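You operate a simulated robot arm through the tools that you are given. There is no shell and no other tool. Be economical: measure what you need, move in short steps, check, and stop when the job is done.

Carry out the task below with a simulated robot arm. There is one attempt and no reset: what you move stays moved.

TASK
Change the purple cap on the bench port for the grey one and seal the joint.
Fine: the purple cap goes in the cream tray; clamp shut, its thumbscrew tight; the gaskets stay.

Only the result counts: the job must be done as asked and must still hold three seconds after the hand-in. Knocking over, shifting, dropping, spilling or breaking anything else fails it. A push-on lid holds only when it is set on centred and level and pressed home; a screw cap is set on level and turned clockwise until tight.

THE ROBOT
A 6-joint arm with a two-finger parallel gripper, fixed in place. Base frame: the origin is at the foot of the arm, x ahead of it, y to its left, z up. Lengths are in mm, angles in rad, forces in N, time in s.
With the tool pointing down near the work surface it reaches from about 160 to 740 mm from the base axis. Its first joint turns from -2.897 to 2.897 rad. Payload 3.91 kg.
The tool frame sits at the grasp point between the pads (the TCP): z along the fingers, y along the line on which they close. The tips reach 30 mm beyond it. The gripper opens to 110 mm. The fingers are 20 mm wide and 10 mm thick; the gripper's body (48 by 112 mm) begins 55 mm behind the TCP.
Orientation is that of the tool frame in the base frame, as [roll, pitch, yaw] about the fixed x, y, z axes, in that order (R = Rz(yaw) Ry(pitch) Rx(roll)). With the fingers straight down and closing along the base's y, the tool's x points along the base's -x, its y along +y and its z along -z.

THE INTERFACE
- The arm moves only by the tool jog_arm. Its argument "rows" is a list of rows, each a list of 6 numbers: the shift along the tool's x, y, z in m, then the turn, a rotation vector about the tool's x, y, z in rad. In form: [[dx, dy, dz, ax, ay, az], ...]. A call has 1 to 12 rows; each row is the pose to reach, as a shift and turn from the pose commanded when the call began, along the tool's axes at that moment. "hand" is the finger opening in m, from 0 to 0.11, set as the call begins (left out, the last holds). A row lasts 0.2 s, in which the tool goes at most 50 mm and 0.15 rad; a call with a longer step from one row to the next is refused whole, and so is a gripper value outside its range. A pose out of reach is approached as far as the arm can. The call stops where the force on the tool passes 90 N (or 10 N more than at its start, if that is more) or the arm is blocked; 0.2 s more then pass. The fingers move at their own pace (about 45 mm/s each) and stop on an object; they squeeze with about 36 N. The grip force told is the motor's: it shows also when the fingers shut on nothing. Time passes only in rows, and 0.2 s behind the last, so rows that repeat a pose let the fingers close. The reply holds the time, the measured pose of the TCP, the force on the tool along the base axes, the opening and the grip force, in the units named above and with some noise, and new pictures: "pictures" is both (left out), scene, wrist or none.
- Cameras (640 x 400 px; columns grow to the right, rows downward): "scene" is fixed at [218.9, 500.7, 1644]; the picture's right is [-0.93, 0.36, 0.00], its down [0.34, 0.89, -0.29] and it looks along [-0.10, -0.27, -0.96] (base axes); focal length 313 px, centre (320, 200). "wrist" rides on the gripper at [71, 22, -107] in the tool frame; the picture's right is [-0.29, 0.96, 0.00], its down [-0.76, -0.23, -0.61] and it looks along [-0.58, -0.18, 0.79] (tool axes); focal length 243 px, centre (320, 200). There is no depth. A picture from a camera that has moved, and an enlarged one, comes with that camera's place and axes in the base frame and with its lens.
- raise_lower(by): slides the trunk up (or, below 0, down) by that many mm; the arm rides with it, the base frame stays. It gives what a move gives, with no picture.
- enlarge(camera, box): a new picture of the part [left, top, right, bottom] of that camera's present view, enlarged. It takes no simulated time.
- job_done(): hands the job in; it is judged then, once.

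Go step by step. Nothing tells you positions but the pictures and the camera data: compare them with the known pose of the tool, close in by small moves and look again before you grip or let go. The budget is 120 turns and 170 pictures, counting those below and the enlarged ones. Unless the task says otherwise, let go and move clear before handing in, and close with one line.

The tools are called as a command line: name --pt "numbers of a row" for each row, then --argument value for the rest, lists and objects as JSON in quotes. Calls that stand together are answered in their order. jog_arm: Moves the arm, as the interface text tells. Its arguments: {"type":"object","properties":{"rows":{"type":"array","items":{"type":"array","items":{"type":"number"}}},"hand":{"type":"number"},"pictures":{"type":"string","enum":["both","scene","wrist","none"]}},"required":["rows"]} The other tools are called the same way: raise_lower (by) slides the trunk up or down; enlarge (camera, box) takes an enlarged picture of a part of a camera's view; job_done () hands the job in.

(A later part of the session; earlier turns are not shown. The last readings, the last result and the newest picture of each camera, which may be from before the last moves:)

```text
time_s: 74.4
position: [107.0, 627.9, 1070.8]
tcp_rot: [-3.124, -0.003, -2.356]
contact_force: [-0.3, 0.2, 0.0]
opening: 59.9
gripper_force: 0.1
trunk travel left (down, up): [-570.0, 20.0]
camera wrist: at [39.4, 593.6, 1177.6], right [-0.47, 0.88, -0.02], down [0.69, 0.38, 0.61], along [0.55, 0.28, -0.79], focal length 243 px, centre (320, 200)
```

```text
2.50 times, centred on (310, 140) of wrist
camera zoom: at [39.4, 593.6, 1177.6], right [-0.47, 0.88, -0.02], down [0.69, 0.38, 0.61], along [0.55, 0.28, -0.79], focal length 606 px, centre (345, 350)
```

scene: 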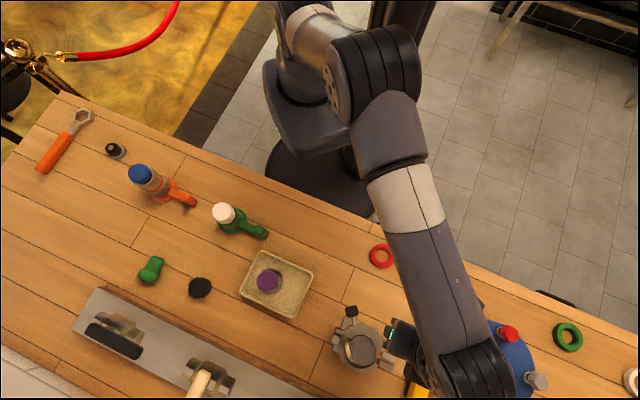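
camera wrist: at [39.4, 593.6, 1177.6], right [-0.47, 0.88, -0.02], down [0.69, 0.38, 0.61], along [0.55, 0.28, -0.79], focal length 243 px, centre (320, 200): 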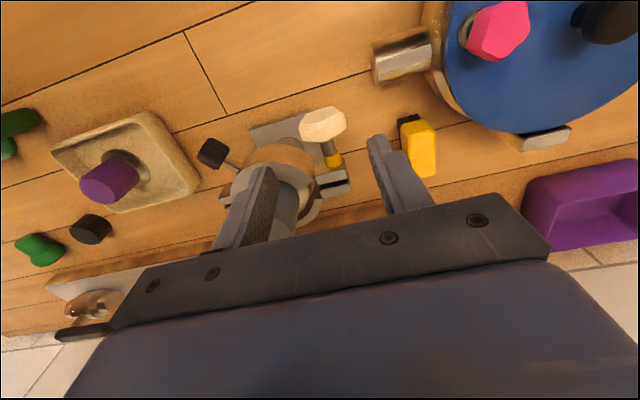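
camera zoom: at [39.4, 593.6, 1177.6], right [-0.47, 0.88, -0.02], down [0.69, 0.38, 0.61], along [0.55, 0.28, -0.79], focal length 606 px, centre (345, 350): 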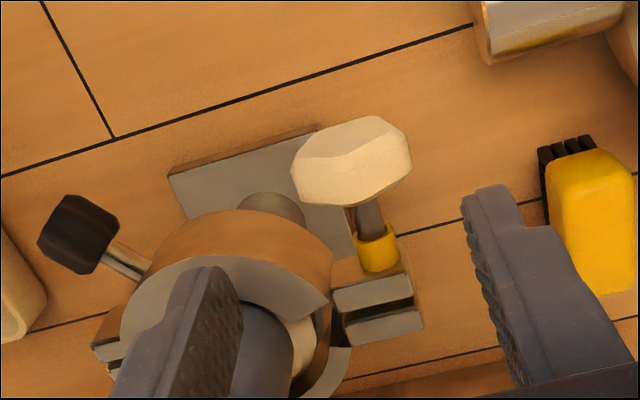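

All parts look intact. I think the horizontal pose failed because the shoulder is too high: the forearm slopes down too steeply for the wrist. I'll retreat, turn the tool, tilt partway, then lower the trunk and finish the tilt.

jog_arm --pt "0 0 -0.05 0 0 0" --pt "0 0 -0.095 0 0 0.143" --pt "0.018 -0.007 -0.115 0 0 0.286" --pt "0.036 -0.014 -0.135 0 0 0.429" --pt "0.054 -0.021 -0.155 0 0 0.571" --pt "0.072 -0.029 -0.175 0 0 0.714" --pt "0.09 -0.036 -0.195 0 0 0.857" --pt "0.108 -0.043 -0.215 0 0 1.0" --pt "0.126 -0.05 -0.23 0 0 1.143" --pt "0.144 -0.057 -0.245 0 0 1.286" --pt "0.162 -0.064 -0.26 0 0 1.429" --pt "0.18 -0.0714 -0.275 0 0 1.5708" --pictures "none"

jog_arm --pt "0 0 0 -0.14 0 0" --pt "0 0 0 -0.28 0 0" --pt "0 0 0 -0.42 0 0" --pt "0 0 0 -0.56 0 0" --pt "0 0 0 -0.65 0 0" --pictures "scene"

```text
time_s: 77.0
position: [24.1, 452.8, 1349.0]
tcp_rot: [3.141, 0.016, 2.353]
contact_force: [-0.2, -0.4, -0.7]
opening: 60.1
gripper_force: 0.0
trunk travel left (down, up): [-570.0, 20.0]
```

```text
time_s: 78.2
position: [25.3, 452.8, 1348.0]
tcp_rot: [2.488, 0.015, 2.355]
contact_force: [-0.1, -0.5, 0.1]
opening: 59.9
gripper_force: 0.0
trunk travel left (down, up): [-570.0, 20.0]
```

scene: 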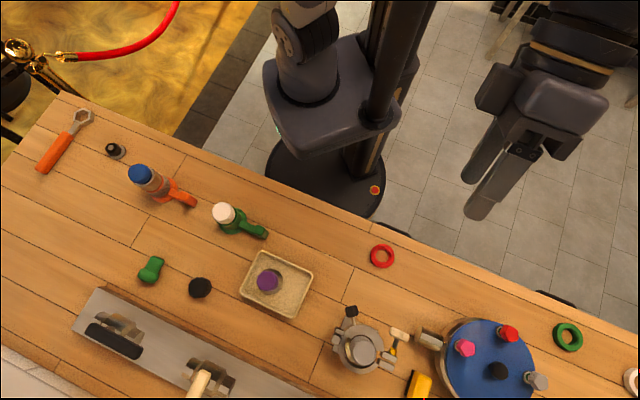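

Tracking well at a 0.65 rad tilt. Now I lower the trunk and finish the tilt.

raise_lower --by -230

jog_arm --pt "0 0 0 -0.14 0 0" --pt "0 0 0 -0.28 0 0" --pt "0 0 0 -0.42 0 0" --pt "0 0 0 -0.56 0 0" --pt "0 0 0 -0.7 0 0" --pt "0 0 0 -0.84 0 0" --pt "0 0 0 -0.918 0 0" --pictures "scene"

```text
time_s: 80.7
position: [26.3, 453.0, 1117.8]
tcp_rot: [2.492, 0.016, 2.356]
contact_force: [0.1, -0.2, -0.8]
opening: 60.0
gripper_force: 0.0
trunk travel left (down, up): [-340.0, 250.0]
```

```text
time_s: 82.2
position: [105.1, 466.0, 1246.2]
tcp_rot: [1.632, 0.034, 2.214]
contact_force: [0.2, 0.2, -0.2]
opening: 59.8
gripper_force: 0.1
out of reach, approached as far as the arm can: row 4, 5, 6, 7
trunk travel left (down, up): [-340.0, 250.0]
stopped in row 7: the arm was blocked; the commanded pose is now the measured one
```

scene: 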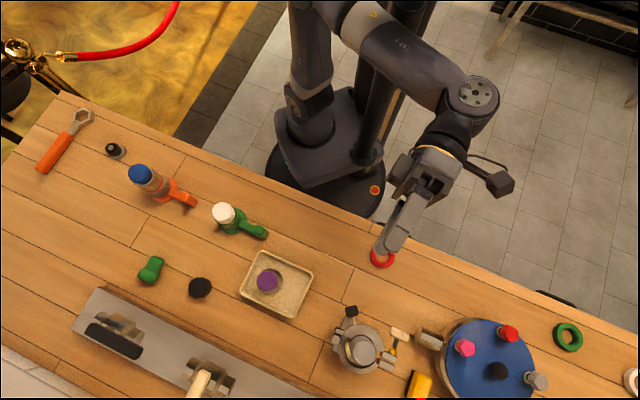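

The tool is now near-horizontal with a sensible arm shape, at (105, 466, 1246). Lowering the trunk brings it to screw height; then I'll extend outward.

raise_lower --by -190

jog_arm --pt "0 0 0 0 0 0" --pictures "both"

```text
time_s: 84.3
position: [104.0, 465.2, 1057.0]
tcp_rot: [1.631, 0.035, 2.215]
contact_force: [-0.5, 0.3, -0.3]
opening: 59.9
gripper_force: 0.2
trunk travel left (down, up): [-150.0, 440.0]
```

```text
time_s: 84.7
position: [104.1, 465.6, 1056.6]
tcp_rot: [1.635, 0.036, 2.215]
contact_force: [0.0, 0.3, 0.5]
opening: 59.9
gripper_force: 0.0
trunk travel left (down, up): [-150.0, 440.0]
camera wrist: at [-23.4, 458.7, 1082.7], right [0.2, -0.17, 0.96], down [-0.04, -0.99, -0.17], along [0.98, 0.0, -0.2], focal length 243 px, centre (320, 200)
```

scene: 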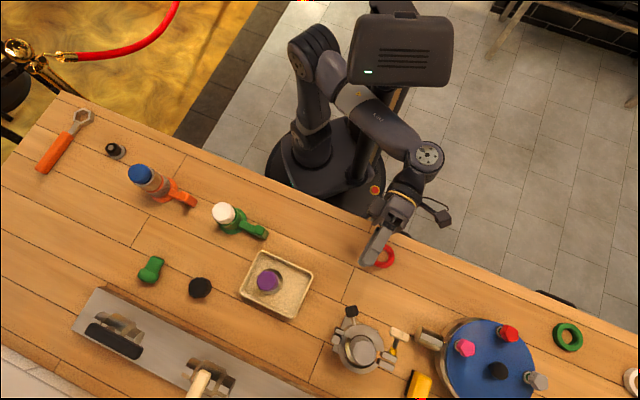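
wrist: 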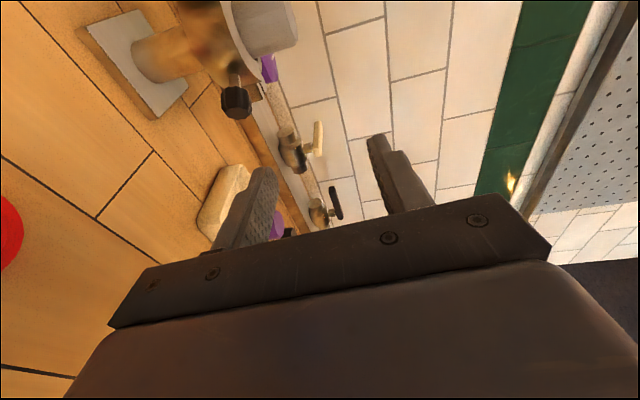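

Now I correct the orientation to 45° horizontal and move sideways to the stand-off point behind the knob, staying high.

jog_arm --pt "0.023 0 0 -0.013 0.028 0.007" --pt "0.046 0 0 -0.026 0.056 0.014" --pt "0.069 0 0 -0.039 0.085 0.021" --pt "0.092 0 0 -0.052 0.113 0.028" --pt "0.115 0 0 -0.064 0.141 0.036" --pictures "scene"

```text
time_s: 85.9
position: [90.3, 513.7, 1135.0]
tcp_rot: [1.522, -0.126, 2.285]
contact_force: [-0.2, -0.2, 0.4]
opening: 59.9
gripper_force: 0.0
out of reach, approached as far as the arm can: row 1, 2, 3, 4, 5
trunk travel left (down, up): [-150.0, 440.0]
```

scene: 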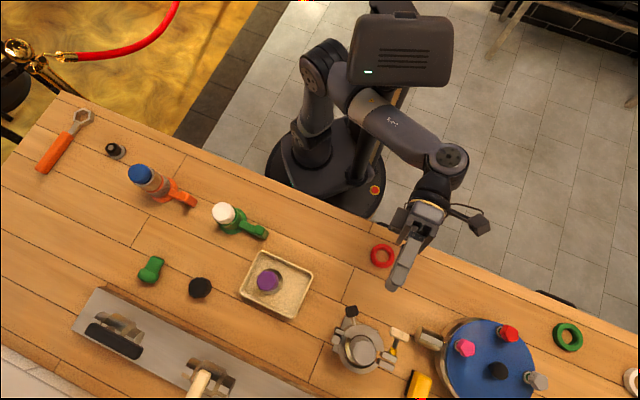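

The wrist seems limited by its roll. I'll test whether rolling the tool about its own axis towards camera-up frees it.

jog_arm --pt "0 0 0 0 0 0.14" --pt "0 0 0 0 0 0.28" --pt "0 0 0 0 0 0.42" --pt "0 0 0 0 0 0.56" --pt "0 0 0 0 0 0.7" --pt "0 0 0 0 0 0.84" --pt "0 0 0 0 0 0.98" --pt "0 0 0 0 0 1.12" --pictures "none"

jog_arm --pt "0 0 -0.02 0 0 0" --pt "0 0 -0.04 0 0 0" --pictures "scene"

```text
time_s: 87.7
position: [65.7, 628.6, 1181.4]
tcp_rot: [1.564, -0.618, 2.293]
contact_force: [-0.9, -0.1, -0.4]
opening: 59.9
gripper_force: 0.0
out of reach, approached as far as the arm can: row 1, 2, 3, 4, 5, 6, 7, 8
trunk travel left (down, up): [-150.0, 440.0]
```

```text
time_s: 88.4
position: [75.7, 615.8, 1178.5]
tcp_rot: [1.573, -0.602, 2.208]
contact_force: [0.1, 1.0, 0.1]
opening: 60.1
gripper_force: 0.1
out of reach, approached as far as the arm can: row 1, 2
trunk travel left (down, up): [-150.0, 440.0]
stopped in row 2: the arm was blocked; the commanded pose is now the measured one
```

scene: 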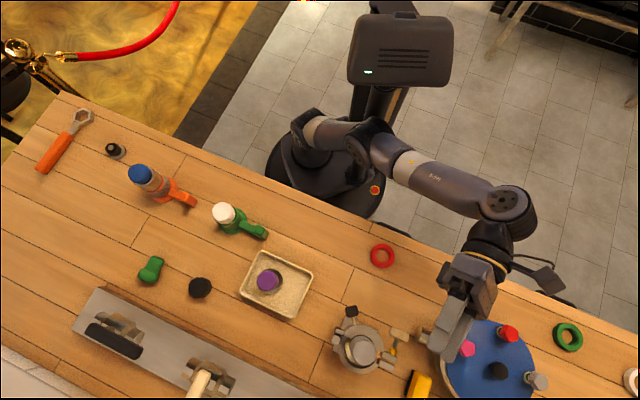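

Rolling that way makes it worse, so the limit is on that side. I'll roll the other way by about 3.6 rad, which puts the camera to the right, and re-check tracking.

jog_arm --pt "0 0 0 0 0 -0.149" --pt "0 0 0 0 0 -0.298" --pt "0 0 0 0 0 -0.447" --pt "0 0 0 0 0 -0.596" --pt "0 0 0 0 0 -0.745" --pt "0 0 0 0 0 -0.894" --pt "0 0 0 0 0 -1.043" --pt "0 0 0 0 0 -1.192" --pt "0 0 0 0 0 -1.341" --pt "0 0 0 0 0 -1.49" --pt "0 0 0 0 0 -1.639" --pt "0 0 0 0 0 -1.788" --pictures "none"

jog_arm --pt "0 0 0 0 0 -0.149" --pt "0 0 0 0 0 -0.298" --pt "0 0 0 0 0 -0.447" --pt "0 0 0 0 0 -0.596" --pt "0 0 0 0 0 -0.745" --pt "0 0 0 0 0 -0.894" --pt "0 0 0 0 0 -1.043" --pt "0 0 0 0 0 -1.192" --pt "0 0 0 0 0 -1.341" --pt "0 0 0 0 0 -1.49" --pt "0 0 0 0 0 -1.639" --pt "0 0 0 0 0 -1.788" --pictures "scene"

```text
time_s: 91.0
position: [76.3, 613.9, 1182.5]
tcp_rot: [1.575, 1.181, 2.214]
contact_force: [0.6, -0.4, 0.5]
opening: 59.9
gripper_force: 0.0
trunk travel left (down, up): [-150.0, 440.0]
```

```text
time_s: 93.6
position: [75.7, 617.2, 1176.8]
tcp_rot: [-1.577, 0.162, -0.931]
contact_force: [0.1, -1.5, -1.0]
opening: 59.9
gripper_force: 0.1
trunk travel left (down, up): [-150.0, 440.0]
```

scene: 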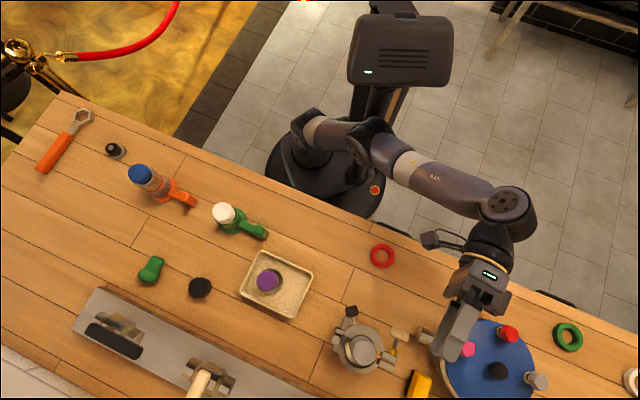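

Full tracking now, with no limits hit. I correct the orientation to 45° level and move to the stand-off point.

jog_arm --pt "0.0105 0.0287 -0.0174 0 -0.034 -0.04" --pt "0.021 0.0573 -0.0348 0 -0.068 -0.081" --pt "0.0316 0.086 -0.052 0 -0.1 -0.122" --pt "0.0421 0.1147 -0.0695 0.006 -0.135 -0.162" --pictures "both"

```text
time_s: 94.6
position: [78.6, 559.4, 1054.4]
tcp_rot: [-1.558, 0.003, -0.881]
contact_force: [1.5, 0.8, 0.0]
opening: 59.8
gripper_force: 0.1
trunk travel left (down, up): [-150.0, 440.0]
camera wrist: at [41.5, 435.9, 1031.0], right [-0.18, 0.23, -0.96], down [-0.95, 0.2, 0.22], along [0.24, 0.95, 0.19], focal length 243 px, centre (320, 200)
```

scene: 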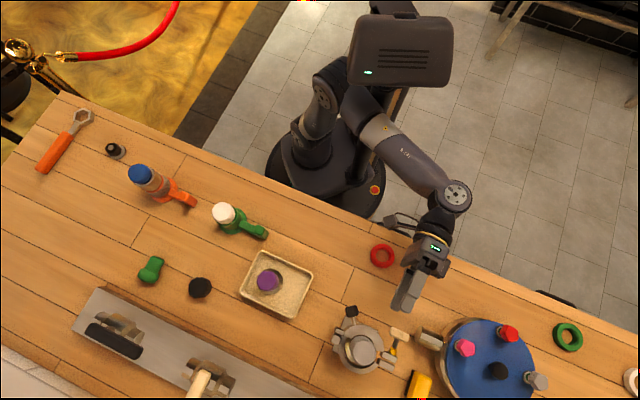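
wrist: 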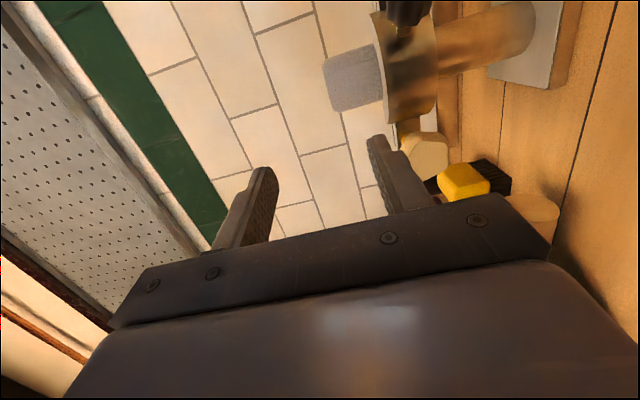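

jog_arm --pt "-0.009 0 -0.012 -0.004 -0.032 0" --pt "-0.018 0 -0.024 -0.008 -0.064 0" --pt "-0.0265 0 -0.036 -0.013 -0.096 0" --pt "-0.0265 0 -0.036 -0.013 -0.096 0" --pictures "none"

```text
time_s: 95.3
position: [78.4, 561.5, 1050.1]
tcp_rot: [-1.572, -0.006, -0.869]
contact_force: [0.0, 0.1, -0.4]
opening: 60.2
gripper_force: 0.1
trunk travel left (down, up): [-150.0, 440.0]
stopped in row 3: the arm was blocked; the commanded pose is now the measured one
```

The arm is blocked when folding inward, probably the forearm against the column. I'll try extending outward instead, towards a closer stand-off.

jog_arm --pt "0 0 0.015 0 0 0" --pt "-0.01 0 0.012 0 -0.028 0" --pt "-0.019 0 0.008 0 -0.056 0" --pt "-0.0286 0 0.0033 0 -0.084 0" --pictures "scene"

```text
time_s: 96.3
position: [74.5, 583.1, 1054.7]
tcp_rot: [-1.568, 0.001, -0.803]
contact_force: [-0.7, -0.1, -1.1]
opening: 59.9
gripper_force: 0.1
trunk travel left (down, up): [-150.0, 440.0]
```

scene: 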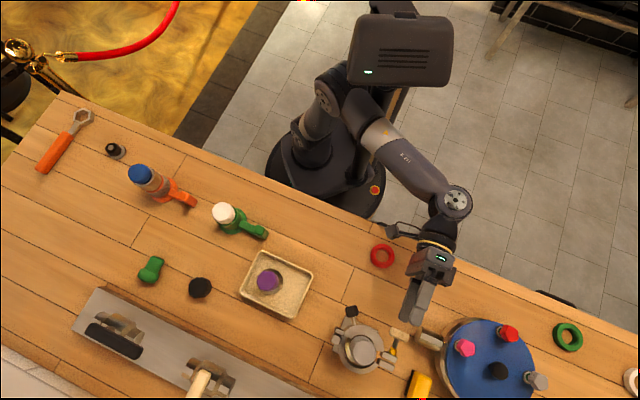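

Good orientation and tracking. I shift 10 mm left onto the screw axis, then use the trunk to descend to screw height.

jog_arm --pt "-0.005 0 0 0 -0.009 0" --pt "-0.0102 0 0 0 -0.018 0" --pt "-0.0102 0 0 0 -0.018 0" --pictures "none"

raise_lower --by -40

jog_arm --pt "0 0 0 0 0 0" --pictures "both"

```text
time_s: 97.1
position: [73.3, 584.5, 1064.2]
tcp_rot: [-1.558, 0.018, -0.796]
contact_force: [1.2, -0.4, 0.1]
opening: 59.9
gripper_force: 0.1
trunk travel left (down, up): [-150.0, 440.0]
```

```text
time_s: 97.9
position: [73.6, 585.0, 1022.1]
tcp_rot: [-1.559, 0.012, -0.796]
contact_force: [1.6, 0.0, -0.6]
opening: 59.7
gripper_force: 0.1
trunk travel left (down, up): [-110.0, 480.0]
```

```text
time_s: 98.3
position: [72.3, 585.5, 1023.4]
tcp_rot: [-1.56, 0.013, -0.794]
contact_force: [0.5, 0.0, -0.1]
opening: 60.2
gripper_force: 0.0
trunk travel left (down, up): [-110.0, 480.0]
camera wrist: at [46.5, 459.1, 999.0], right [-0.2, 0.22, -0.95], down [-0.97, 0.11, 0.23], along [0.16, 0.97, 0.19], focal length 243 px, centre (320, 200)
```

scene: 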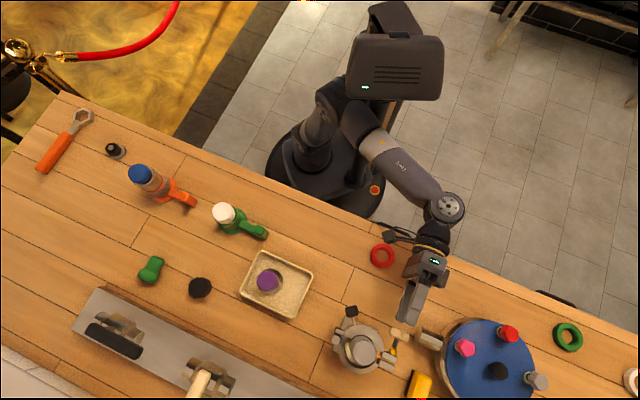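
wrist: 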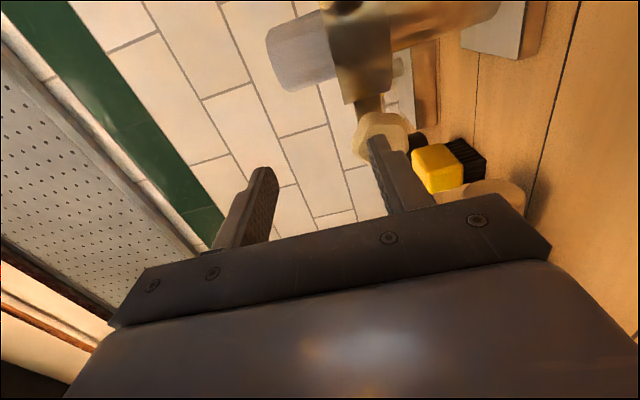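

Only a few mm of lateral error remains. I continue with the trunk to screw height, then examine alignment.

raise_lower --by -38

enlarge --camera "wrist" --box '[220, 60, 460, 220]'

enlarge --camera "scene" --box '[340, 260, 440, 380]'

```text
time_s: 99.2
position: [72.8, 585.3, 983.2]
tcp_rot: [-1.563, 0.012, -0.797]
contact_force: [-0.4, -0.3, -0.1]
opening: 60.0
gripper_force: 0.0
trunk travel left (down, up): [-72.0, 518.0]
```

```text
2.50 times, centred on (340, 140) of wrist
camera zoom: at [47.4, 459.4, 960.3], right [-0.2, 0.22, -0.95], down [-0.97, 0.12, 0.23], along [0.16, 0.97, 0.19], focal length 606 px, centre (270, 350)
```

zoom: 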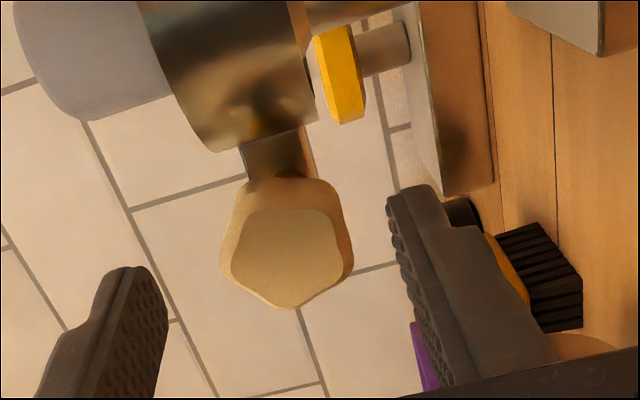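

```text
3.33 times, centred on (390, 320) of scene
camera zoom: at [218.9, 500.7, 1644.0], right [-0.93, 0.36, 0.0], down [0.34, 0.89, -0.29], along [-0.1, -0.27, -0.96], focal length 1043 px, centre (87, -200)
```

zoom: 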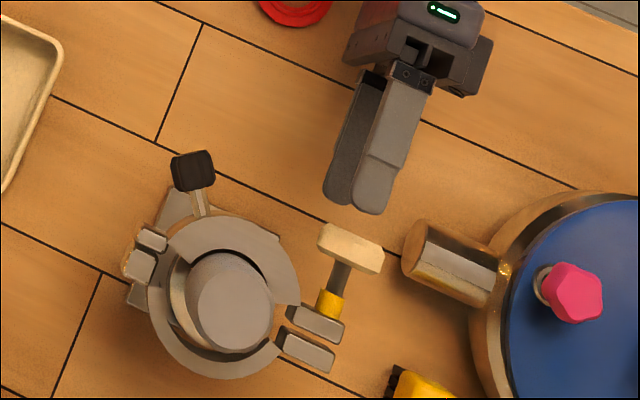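

The knob is a five-lobed knob squarely facing the gripper, about 8 mm left and 3 mm below the tool axis. I'll correct and advance so that the fingers straddle it.

jog_arm --pt "-0.003 0.0015 0.003 0 0 0" --pt "-0.006 0.003 0.008 0 0 0" --pt "-0.008 0.003 0.014 0 0 0" --pt "-0.008 0.003 0.014 0 0 0" --pictures "none"

enlarge --camera "wrist" --box '[220, 60, 460, 220]'

```text
time_s: 100.2
position: [71.2, 600.5, 986.3]
tcp_rot: [-1.557, 0.019, -0.784]
contact_force: [0.7, 0.4, 0.2]
opening: 59.9
gripper_force: 0.0
trunk travel left (down, up): [-72.0, 518.0]
```

```text
2.50 times, centred on (340, 140) of wrist
camera zoom: at [46.6, 473.7, 961.6], right [-0.21, 0.23, -0.95], down [-0.97, 0.1, 0.24], along [0.15, 0.97, 0.2], focal length 606 px, centre (270, 350)
```

zoom: 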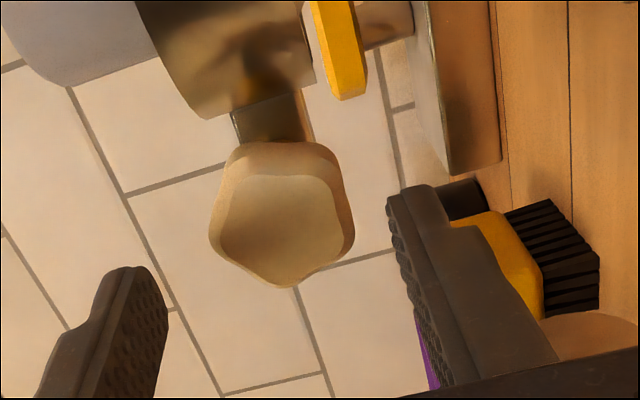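

jog_arm --pt "0.002 0.0022 0.004 -0.007 0 -0.01" --pt "0.004 0.0045 0.008 -0.014 0 -0.019" --pt "0.004 0.0045 0.012 -0.014 0 -0.019" --pt "0.004 0.0045 0.012 -0.014 0 -0.019" --pictures "none"

enlarge --camera "wrist" --box '[220, 60, 460, 220]'

```text
time_s: 101.2
position: [66.7, 612.4, 965.2]
tcp_rot: [-1.583, -0.027, -0.763]
contact_force: [-0.4, -3.7, 14.5]
opening: 67.7
gripper_force: 7.6
trunk travel left (down, up): [-72.0, 518.0]
```

```text
2.50 times, centred on (340, 140) of wrist
camera zoom: at [44.7, 485.4, 947.1], right [-0.2, 0.18, -0.96], down [-0.97, 0.09, 0.22], along [0.13, 0.98, 0.15], focal length 606 px, centre (270, 350)
```

zoom: 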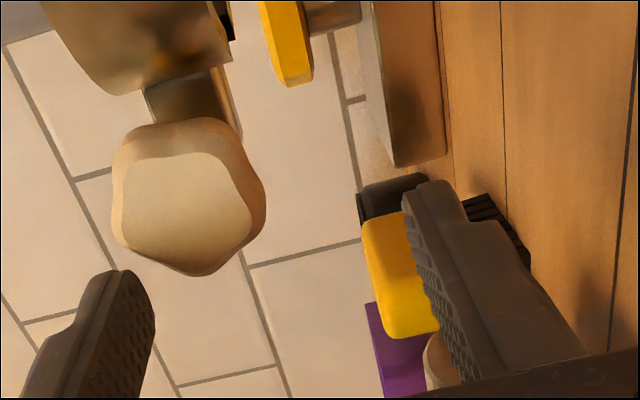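

The arm lurched about 20 mm low and the upper finger touches the knob. I back off and up slightly.

jog_arm --pt "0 0 -0.006 0 0 0" --pt "0 -0.005 -0.012 0 0 0" --pt "0 -0.005 -0.012 0 0 0" --pictures "scene"

```text
time_s: 102.0
position: [67.1, 609.2, 962.5]
tcp_rot: [-1.588, -0.042, -0.781]
contact_force: [-10.8, 5.7, 28.6]
opening: 74.5
gripper_force: 14.8
trunk travel left (down, up): [-72.0, 518.0]
```

scene: 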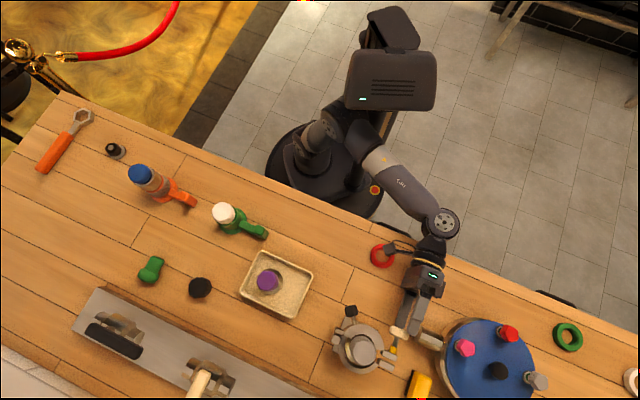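

raise_lower --by 20

jog_arm --pt "0 0 0 0 0 0" --pictures "wrist"

```text
time_s: 102.6
position: [70.0, 609.6, 979.4]
tcp_rot: [-1.595, -0.039, -0.781]
contact_force: [-0.3, 0.7, -0.4]
opening: 60.1
gripper_force: 0.1
trunk travel left (down, up): [-92.0, 498.0]
```

```text
time_s: 103.0
position: [70.3, 608.6, 981.7]
tcp_rot: [-1.591, -0.038, -0.781]
contact_force: [-0.2, -0.7, 0.1]
opening: 59.9
gripper_force: 0.1
trunk travel left (down, up): [-92.0, 498.0]
camera wrist: at [44.6, 481.4, 964.9], right [-0.19, 0.16, -0.97], down [-0.97, 0.11, 0.21], along [0.14, 0.98, 0.14], focal length 243 px, centre (320, 200)
```

wrist: 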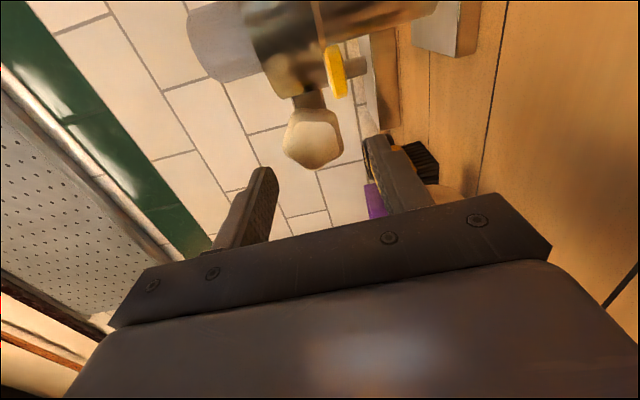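

Free again. I need to move away from this folded posture: first a gentle retreat from the knob, then a higher trunk so that the arm is less folded.

jog_arm --pt "0 0 -0.006 0 0 0" --pt "0 0 -0.012 0 0 0" --pt "0 0 -0.018 0 0 0" --pictures "none"

```text
time_s: 103.8
position: [73.0, 602.5, 970.4]
tcp_rot: [-1.599, -0.056, -0.814]
contact_force: [-0.1, 0.8, 2.4]
opening: 60.6
gripper_force: 0.8
trunk travel left (down, up): [-92.0, 498.0]
```

raise_lower --by 12

jog_arm --pt "0.007 0 -0.004 0 0 0" --pt "0.015 0 -0.008 0 0 0" --pt "0.022 0 -0.013 0 0 0" --pictures "none"

```text
time_s: 104.4
position: [74.1, 601.7, 984.4]
tcp_rot: [-1.598, -0.055, -0.812]
contact_force: [-0.2, 0.1, 0.4]
opening: 60.3
gripper_force: 0.1
trunk travel left (down, up): [-104.0, 486.0]
```

```text
time_s: 105.2
position: [67.2, 571.6, 994.9]
tcp_rot: [-1.592, -0.038, -0.787]
contact_force: [-0.4, 0.2, -0.2]
opening: 59.9
gripper_force: 0.0
trunk travel left (down, up): [-104.0, 486.0]
```

Clear of the knob. Now I raise the trunk and then lower the arm, to get a less folded posture.

raise_lower --by 200

jog_arm --pt "0 0.02 0 0 0 0" --pt "0 0.045 0 0 0 0" --pt "0 0.07 0 0 0 0" --pt "0 0.095 0 0 0 0" --pt "0 0.12 0 0 0 0" --pictures "scene"

```text
time_s: 107.4
position: [66.6, 570.2, 1194.9]
tcp_rot: [-1.59, -0.036, -0.788]
contact_force: [0.2, 0.6, 0.5]
opening: 60.0
gripper_force: 0.1
trunk travel left (down, up): [-304.0, 286.0]
```

```text
time_s: 108.6
position: [71.1, 559.6, 1097.3]
tcp_rot: [-1.572, 0.0, -0.79]
contact_force: [-0.2, 0.0, -0.6]
opening: 60.0
gripper_force: 0.1
trunk travel left (down, up): [-304.0, 286.0]
```

scene: 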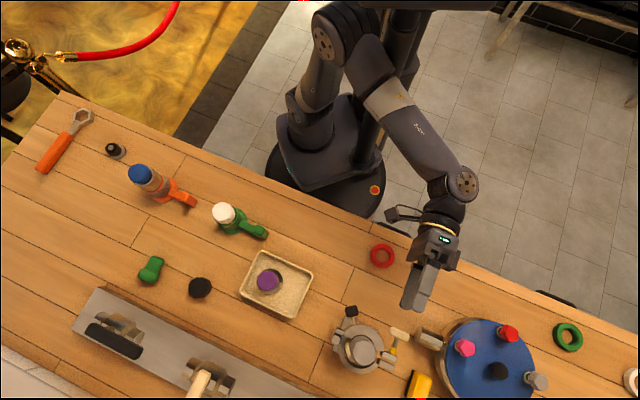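

Orientation is now exact, and this posture tracks better. I move to the stand-off point on the screw axis.

jog_arm --pt "-0.008 0.015 0.003 0 0 0" --pt "-0.016 0.03 0.006 0 0 0" --pt "-0.0244 0.047 0.0088 0 0 0" --pt "-0.0244 0.047 0.0088 0 0 0" --pictures "none"

```text
time_s: 109.5
position: [74.5, 556.3, 1106.5]
tcp_rot: [-1.527, 0.093, -0.798]
contact_force: [-0.7, -0.4, 0.0]
opening: 60.1
gripper_force: 0.0
trunk travel left (down, up): [-304.0, 286.0]
stopped in row 4: the arm was blocked; the commanded pose is now the measured one
```

Blocked again: the forearm meets the column when fully horizontal. A compromise is to lean the tool 45° (pointing forward and down) and rotate it about the screw axis on a cone, which keeps the arm unfolded. I'll tilt to that lean now.

jog_arm --pt "0 -0.01 0 -0.13 0 0" --pt "0 -0.02 0 -0.26 0 0" --pt "0 -0.03 0 -0.39 0 0" --pt "0 -0.04 0 -0.52 0 0" --pt "0 -0.05 0 -0.65 0 0" --pt "0 -0.05 0 -0.785 0 0" --pictures "none"

raise_lower --by 120

jog_arm --pt "0 0 0 0 0 0" --pictures "scene"

```text
time_s: 110.9
position: [73.2, 552.4, 1154.7]
tcp_rot: [-2.315, 0.091, -0.795]
contact_force: [0.5, 0.0, 0.0]
opening: 59.9
gripper_force: 0.1
trunk travel left (down, up): [-304.0, 286.0]
```

```text
time_s: 112.4
position: [73.1, 553.5, 1274.5]
tcp_rot: [-2.311, 0.093, -0.795]
contact_force: [-0.9, 0.2, 0.1]
opening: 60.0
gripper_force: 0.1
trunk travel left (down, up): [-424.0, 166.0]
```

```text
time_s: 112.8
position: [73.4, 552.4, 1276.0]
tcp_rot: [-2.311, 0.093, -0.794]
contact_force: [-0.4, -0.2, -0.8]
opening: 60.0
gripper_force: 0.1
trunk travel left (down, up): [-424.0, 166.0]
```

scene: 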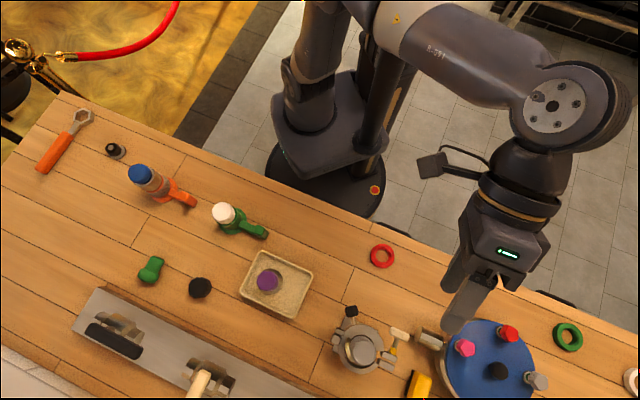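

This lean tracks well. I descend to the approach point behind and above the knob, removing the residual roll.

jog_arm --pt "-0.0015 0.028 0.029 0 0.01 -0.011" --pt "-0.003 0.0558 0.058 0 0.021 -0.023" --pt "-0.0045 0.0837 0.087 0 0.032 -0.035" --pt "-0.006 0.1115 0.116 0 0.042 -0.046" --pt "-0.0075 0.1394 0.145 0 0.053 -0.058" --pt "-0.0089 0.1673 0.174 0 0.063 -0.069" --pt "-0.0089 0.1673 0.174 0 0.063 -0.069" --pictures "both"

```text
time_s: 114.4
position: [61.1, 587.3, 1034.5]
tcp_rot: [-2.313, -0.003, -0.794]
contact_force: [0.2, 0.0, -1.0]
opening: 60.0
gripper_force: 0.0
trunk travel left (down, up): [-424.0, 166.0]
camera wrist: at [44.8, 468.6, 1091.3], right [-0.66, -0.25, -0.71], down [-0.74, 0.34, 0.58], along [0.1, 0.91, -0.41], focal length 243 px, centre (320, 200)
```

scene: 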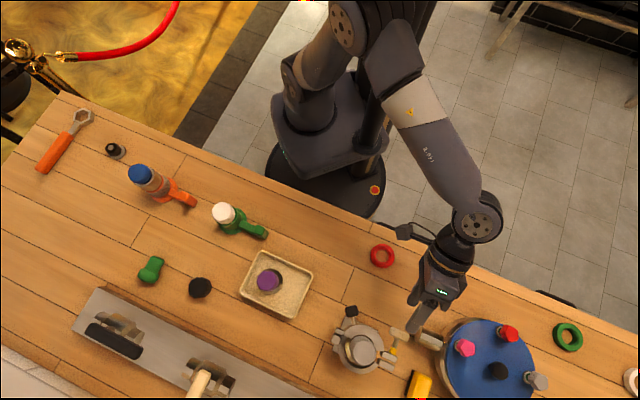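
wrist: 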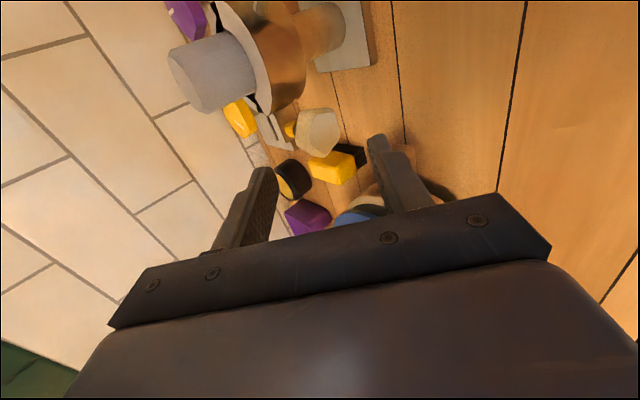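

Tracking is exact. The fingers now need to close left–right across the knob, so I roll about the tool axis by -90°, which also puts the camera on top.

jog_arm --pt "0 0 0 0 0 -0.143" --pt "0 0 0 0 0 -0.286" --pt "0 0 0 0 0 -0.429" --pt "0 0 0 0 0 -0.571" --pt "0 0 0 0 0 -0.714" --pt "0 0 0 0 0 -0.857" --pt "0 0 0 0 0 -1.0" --pt "0 0 0 0 0 -1.143" --pt "0 0 0 0 0 -1.286" --pt "0 0 0 0 0 -1.429" --pt "0 0 0 0 0 -1.5708" --pt "0 0 0 0 0 -1.5708" --hand 0.055 --pictures "wrist"

enlarge --camera "wrist" --box '[220, 60, 420, 220]'

```text
time_s: 117.0
position: [62.7, 585.2, 1035.7]
tcp_rot: [3.134, -0.83, 0.782]
contact_force: [-0.3, 0.3, -0.7]
opening: 55.0
gripper_force: 0.1
trunk travel left (down, up): [-424.0, 166.0]
camera wrist: at [55.3, 547.6, 1161.2], right [0.53, -0.82, -0.21], down [-0.85, -0.51, -0.15], along [0.02, 0.26, -0.97], focal length 243 px, centre (320, 200)
```

wrist: 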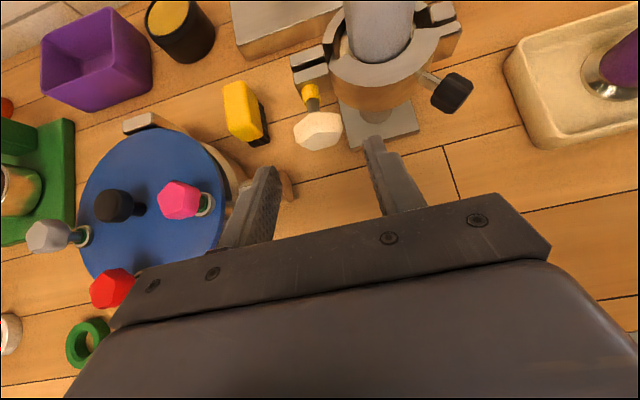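

```text
2.50 times, centred on (320, 140) of wrist
camera zoom: at [55.3, 547.6, 1161.2], right [0.53, -0.82, -0.21], down [-0.85, -0.51, -0.15], along [0.02, 0.26, -0.97], focal length 606 px, centre (320, 350)
```

zoom: 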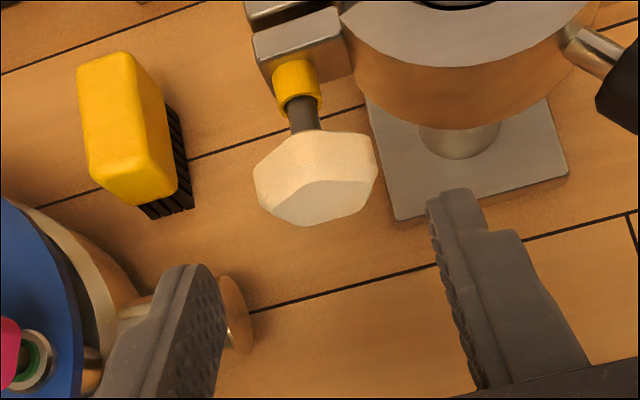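

The knob sits right on the tool axis. I advance to straddle it with a 48 mm opening, look, and roll counter-clockwise about the screw axis with the fingers open.

jog_arm --pt "0 0 0.015 0 0 0" --pt "0 0 0.03 0 0 0" --pt "0 0 0.045 0 0 0" --pt "0 0 0.054 0 0 0" --pt "0 0 0.054 0 0 0" --hand 0.048 --pictures "wrist"

enlarge --camera "wrist" --box '[220, 80, 420, 240]'

```text
time_s: 118.2
position: [90.8, 614.7, 1000.5]
tcp_rot: [3.138, -0.829, 0.777]
contact_force: [0.3, -0.7, -0.1]
opening: 48.2
gripper_force: 0.0
trunk travel left (down, up): [-424.0, 166.0]
camera wrist: at [84.1, 576.1, 1124.7], right [0.53, -0.82, -0.21], down [-0.85, -0.51, -0.15], along [0.02, 0.26, -0.97], focal length 243 px, centre (320, 200)
```

wrist: 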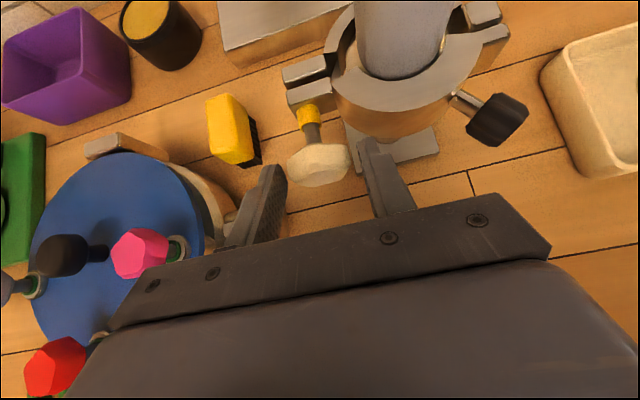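

```text
2.50 times, centred on (320, 160) of wrist
camera zoom: at [84.1, 576.1, 1124.7], right [0.53, -0.82, -0.21], down [-0.85, -0.51, -0.15], along [0.02, 0.26, -0.97], focal length 606 px, centre (320, 300)
```

zoom: 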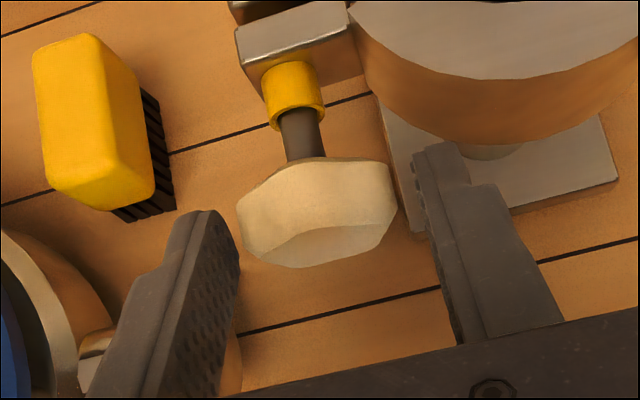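

Perfectly centred. Now I roll counter-clockwise with the fingers open.

jog_arm --pt "-0.00014 -0.00258 0.00013 -0.0998 0 -0.1092" --pt "-0.00056 -0.00511 0.00051 -0.1996 0 -0.2184" --pt "-0.00125 -0.00753 0.00115 -0.2994 0 -0.3276" --pt "-0.0022 -0.00978 0.00201 -0.3992 0 -0.4368" --pt "-0.00338 -0.01181 0.00309 -0.499 0 -0.546" --pt "-0.00477 -0.01359 0.00436 -0.5988 0 -0.6552" --pt "-0.00477 -0.01359 0.00436 -0.5988 0 -0.6552" --pictures "both"

```text
time_s: 119.8
position: [81.5, 622.9, 993.8]
tcp_rot: [2.069, -0.481, 1.483]
contact_force: [-1.1, -0.1, -0.7]
opening: 47.7
gripper_force: 0.0
trunk travel left (down, up): [-424.0, 166.0]
camera wrist: at [1.1, 660.2, 1088.5], right [0.4, -0.68, 0.61], down [-0.71, -0.65, -0.27], along [0.59, -0.32, -0.74], focal length 243 px, centre (320, 200)
```

scene: 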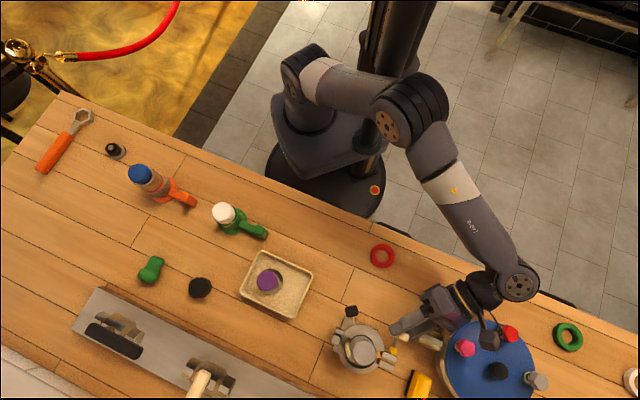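
wrist: 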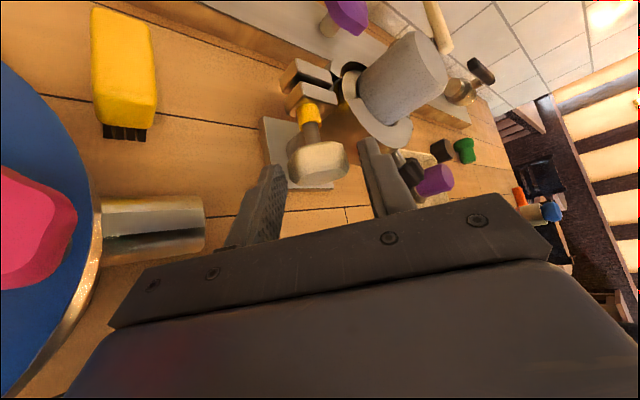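

No limits hit, and the knob is still centred. I grip and turn clockwise by 1.48 rad about the screw axis.

jog_arm --pt "0 0 0 0 0 0" --pt "0 0 0 0 0 0" --pt "-0.00014 0.00258 0.00013 0.0998 0 0.1092" --pt "-0.00056 0.00511 0.00051 0.1996 0 0.2184" --pt "-0.00125 0.00753 0.00115 0.2994 0 0.3276" --pt "-0.0022 0.00978 0.00201 0.3992 0 0.4368" --pt "-0.00338 0.01181 0.00309 0.499 0 0.546" --pt "-0.00477 0.01359 0.00436 0.5988 0 0.6552" --pt "-0.00633 0.01508 0.0058 0.6986 0 0.7644" --pt "-0.00805 0.01623 0.00737 0.7984 0 0.8736" --pt "-0.00986 0.01702 0.00903 0.8982 0 0.9828" --pt "-0.01175 0.01745 0.01076 0.998 0 1.092" --hand 0.02 --pictures "wrist"

enlarge --camera "wrist" --box '[220, 60, 420, 220]'

```text
time_s: 122.4
position: [97.3, 607.1, 995.2]
tcp_rot: [-2.364, -0.66, 0.235]
contact_force: [-8.1, 4.7, -9.6]
opening: 36.3
gripper_force: 45.1
trunk travel left (down, up): [-424.0, 166.0]
camera wrist: at [136.7, 522.4, 1088.4], right [0.34, -0.62, -0.71], down [-0.88, -0.48, 0.0], along [-0.34, 0.62, -0.71], focal length 243 px, centre (320, 200)
```

wrist: 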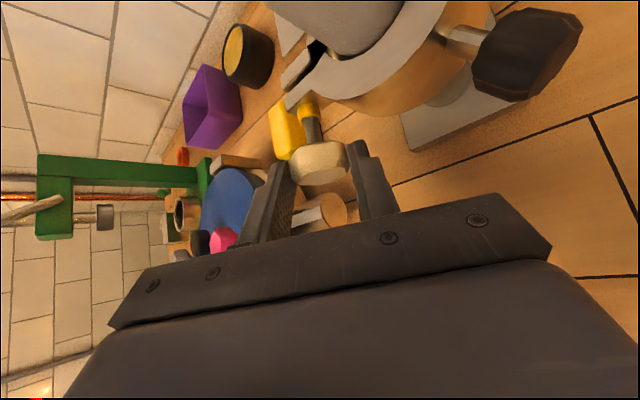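

```text
2.50 times, centred on (320, 140) of wrist
camera zoom: at [136.7, 522.4, 1088.4], right [0.34, -0.62, -0.71], down [-0.88, -0.48, 0.0], along [-0.34, 0.62, -0.71], focal length 606 px, centre (320, 350)
```

zoom: 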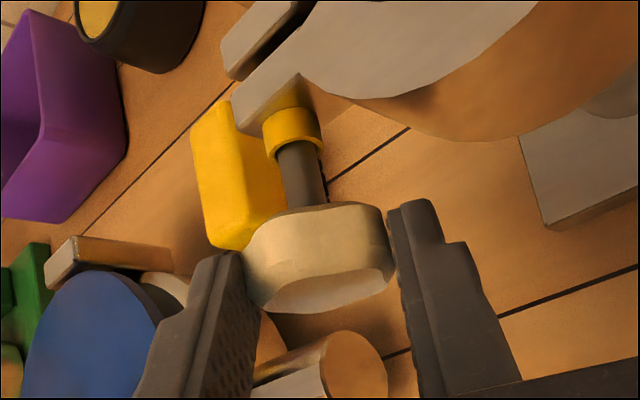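

The stroke went cleanly. I'll open, roll back and repeat.

jog_arm --pt "0 0 0 0 0 0" --pt "0 0 0 0 0 0" --pt "-0.00014 -0.00258 0.00013 -0.0998 0 -0.1092" --pt "-0.00056 -0.00511 0.00051 -0.1996 0 -0.2184" --pt "-0.00125 -0.00753 0.00115 -0.2994 0 -0.3276" --pt "-0.0022 -0.00978 0.00201 -0.3992 0 -0.4368" --pt "-0.00338 -0.01181 0.00309 -0.499 0 -0.546" --pt "-0.00477 -0.01359 0.00436 -0.5988 0 -0.6552" --pt "-0.00633 -0.01508 0.0058 -0.6986 0 -0.7644" --pt "-0.00805 -0.01623 0.00737 -0.7984 0 -0.8736" --pt "-0.00986 -0.01702 0.00903 -0.8982 0 -0.9828" --pt "-0.01175 -0.01745 0.01076 -0.998 0 -1.092" --hand 0.05 --pictures "wrist"

enlarge --camera "wrist" --box '[220, 60, 420, 220]'

```text
time_s: 125.0
position: [82.1, 624.0, 993.7]
tcp_rot: [2.072, -0.48, 1.482]
contact_force: [0.3, -0.8, 0.4]
opening: 50.2
gripper_force: 0.0
trunk travel left (down, up): [-424.0, 166.0]
camera wrist: at [1.0, 660.6, 1088.7], right [0.4, -0.68, 0.61], down [-0.7, -0.65, -0.27], along [0.59, -0.32, -0.74], focal length 243 px, centre (320, 200)
```

wrist: 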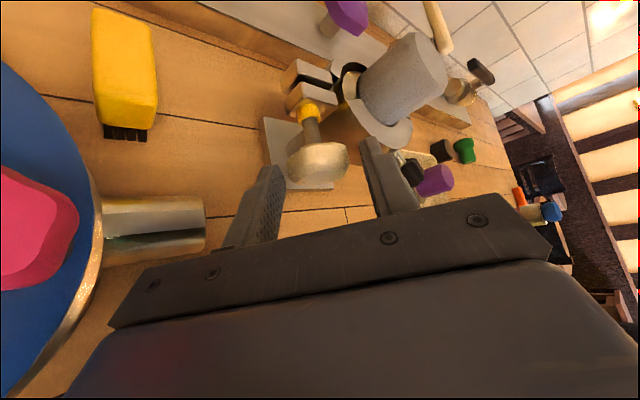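

```text
2.50 times, centred on (320, 140) of wrist
camera zoom: at [1.0, 660.6, 1088.7], right [0.4, -0.68, 0.61], down [-0.7, -0.65, -0.27], along [0.59, -0.32, -0.74], focal length 606 px, centre (320, 350)
```

zoom: 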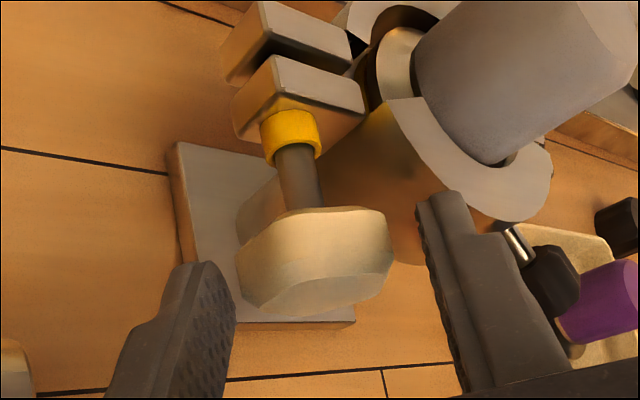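

The knob turned. I run two more full cycles, then look.

jog_arm --pt "0 0 0 0 0 0" --pt "0 0 0 0 0 0" --pt "-0.00014 0.00258 0.00013 0.0998 0 0.1092" --pt "-0.00056 0.00511 0.00051 0.1996 0 0.2184" --pt "-0.00125 0.00753 0.00115 0.2994 0 0.3276" --pt "-0.0022 0.00978 0.00201 0.3992 0 0.4368" --pt "-0.00338 0.01181 0.00309 0.499 0 0.546" --pt "-0.00477 0.01359 0.00436 0.5988 0 0.6552" --pt "-0.00633 0.01508 0.0058 0.6986 0 0.7644" --pt "-0.00805 0.01623 0.00737 0.7984 0 0.8736" --pt "-0.00986 0.01702 0.00903 0.8982 0 0.9828" --pt "-0.01175 0.01745 0.01076 0.998 0 1.092" --hand 0.02 --pictures "none"

jog_arm --pt "0 0 0 0 0 0" --pt "0 0 0 0 0 0" --pt "-0.00014 -0.00258 0.00013 -0.0998 0 -0.1092" --pt "-0.00056 -0.00511 0.00051 -0.1996 0 -0.2184" --pt "-0.00125 -0.00753 0.00115 -0.2994 0 -0.3276" --pt "-0.0022 -0.00978 0.00201 -0.3992 0 -0.4368" --pt "-0.00338 -0.01181 0.00309 -0.499 0 -0.546" --pt "-0.00477 -0.01359 0.00436 -0.5988 0 -0.6552" --pt "-0.00633 -0.01508 0.0058 -0.6986 0 -0.7644" --pt "-0.00805 -0.01623 0.00737 -0.7984 0 -0.8736" --pt "-0.00986 -0.01702 0.00903 -0.8982 0 -0.9828" --pt "-0.01175 -0.01745 0.01076 -0.998 0 -1.092" --hand 0.05 --pictures "none"

enlarge --camera "wrist" --box '[220, 60, 420, 220]'

jog_arm --pt "0 0 0 0 0 0" --pt "0 0 0 0 0 0" --pt "-0.00014 0.00258 0.00013 0.0998 0 0.1092" --pt "-0.00056 0.00511 0.00051 0.1996 0 0.2184" --pt "-0.00125 0.00753 0.00115 0.2994 0 0.3276" --pt "-0.0022 0.00978 0.00201 0.3992 0 0.4368" --pt "-0.00338 0.01181 0.00309 0.499 0 0.546" --pt "-0.00477 0.01359 0.00436 0.5988 0 0.6552" --pt "-0.00633 0.01508 0.0058 0.6986 0 0.7644" --pt "-0.00805 0.01623 0.00737 0.7984 0 0.8736" --pt "-0.00986 0.01702 0.00903 0.8982 0 0.9828" --pt "-0.01175 0.01745 0.01076 0.998 0 1.092" --hand 0.02 --pictures "none"

jog_arm --pt "0 0 0 0 0 0" --pt "0 0 0 0 0 0" --pt "-0.00014 -0.00258 0.00013 -0.0998 0 -0.1092" --pt "-0.00056 -0.00511 0.00051 -0.1996 0 -0.2184" --pt "-0.00125 -0.00753 0.00115 -0.2994 0 -0.3276" --pt "-0.0022 -0.00978 0.00201 -0.3992 0 -0.4368" --pt "-0.00338 -0.01181 0.00309 -0.499 0 -0.546" --pt "-0.00477 -0.01359 0.00436 -0.5988 0 -0.6552" --pt "-0.00633 -0.01508 0.0058 -0.6986 0 -0.7644" --pt "-0.00805 -0.01623 0.00737 -0.7984 0 -0.8736" --pt "-0.00986 -0.01702 0.00903 -0.8982 0 -0.9828" --pt "-0.01175 -0.01745 0.01076 -0.998 0 -1.092" --hand 0.05 --pictures "none"

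enlarge --camera "wrist" --box '[220, 60, 420, 220]'

```text
time_s: 127.6
position: [97.1, 607.6, 997.4]
tcp_rot: [-2.363, -0.663, 0.234]
contact_force: [-5.1, 8.9, -3.7]
opening: 37.8
gripper_force: 44.9
trunk travel left (down, up): [-424.0, 166.0]
```

```text
time_s: 130.2
position: [82.3, 623.4, 992.6]
tcp_rot: [2.07, -0.479, 1.48]
contact_force: [-0.6, -1.1, 0.5]
opening: 50.0
gripper_force: 0.1
trunk travel left (down, up): [-424.0, 166.0]
```

```text
2.50 times, centred on (320, 140) of wrist
camera zoom: at [1.0, 660.1, 1088.4], right [0.4, -0.68, 0.61], down [-0.71, -0.65, -0.27], along [0.59, -0.32, -0.74], focal length 606 px, centre (320, 350)
```

zoom: 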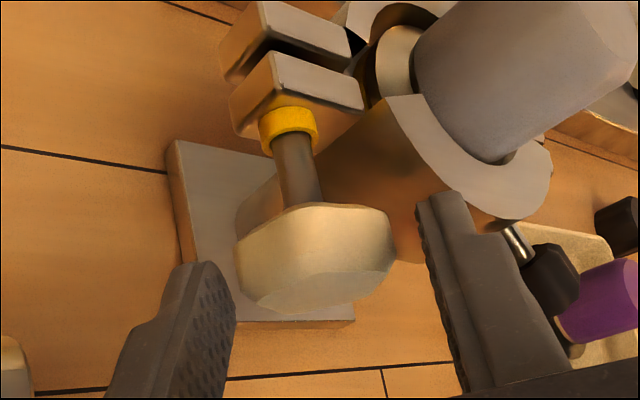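

```text
time_s: 132.8
position: [97.8, 607.0, 997.4]
tcp_rot: [-2.359, -0.66, 0.231]
contact_force: [-6.6, 6.0, 3.4]
opening: 37.6
gripper_force: 44.2
trunk travel left (down, up): [-424.0, 166.0]
```

```text
time_s: 135.4
position: [82.8, 624.1, 994.0]
tcp_rot: [2.07, -0.481, 1.481]
contact_force: [-0.6, -0.1, 0.3]
opening: 50.3
gripper_force: 0.1
trunk travel left (down, up): [-424.0, 166.0]
```

```text
2.50 times, centred on (320, 140) of wrist
camera zoom: at [0.9, 660.1, 1088.6], right [0.4, -0.68, 0.61], down [-0.71, -0.65, -0.27], along [0.59, -0.32, -0.74], focal length 606 px, centre (320, 350)
```

zoom: 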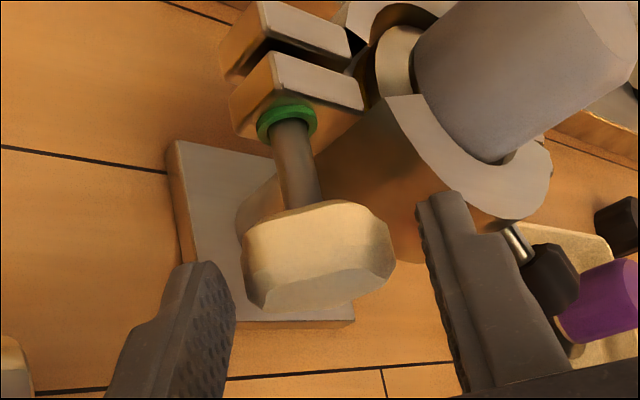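

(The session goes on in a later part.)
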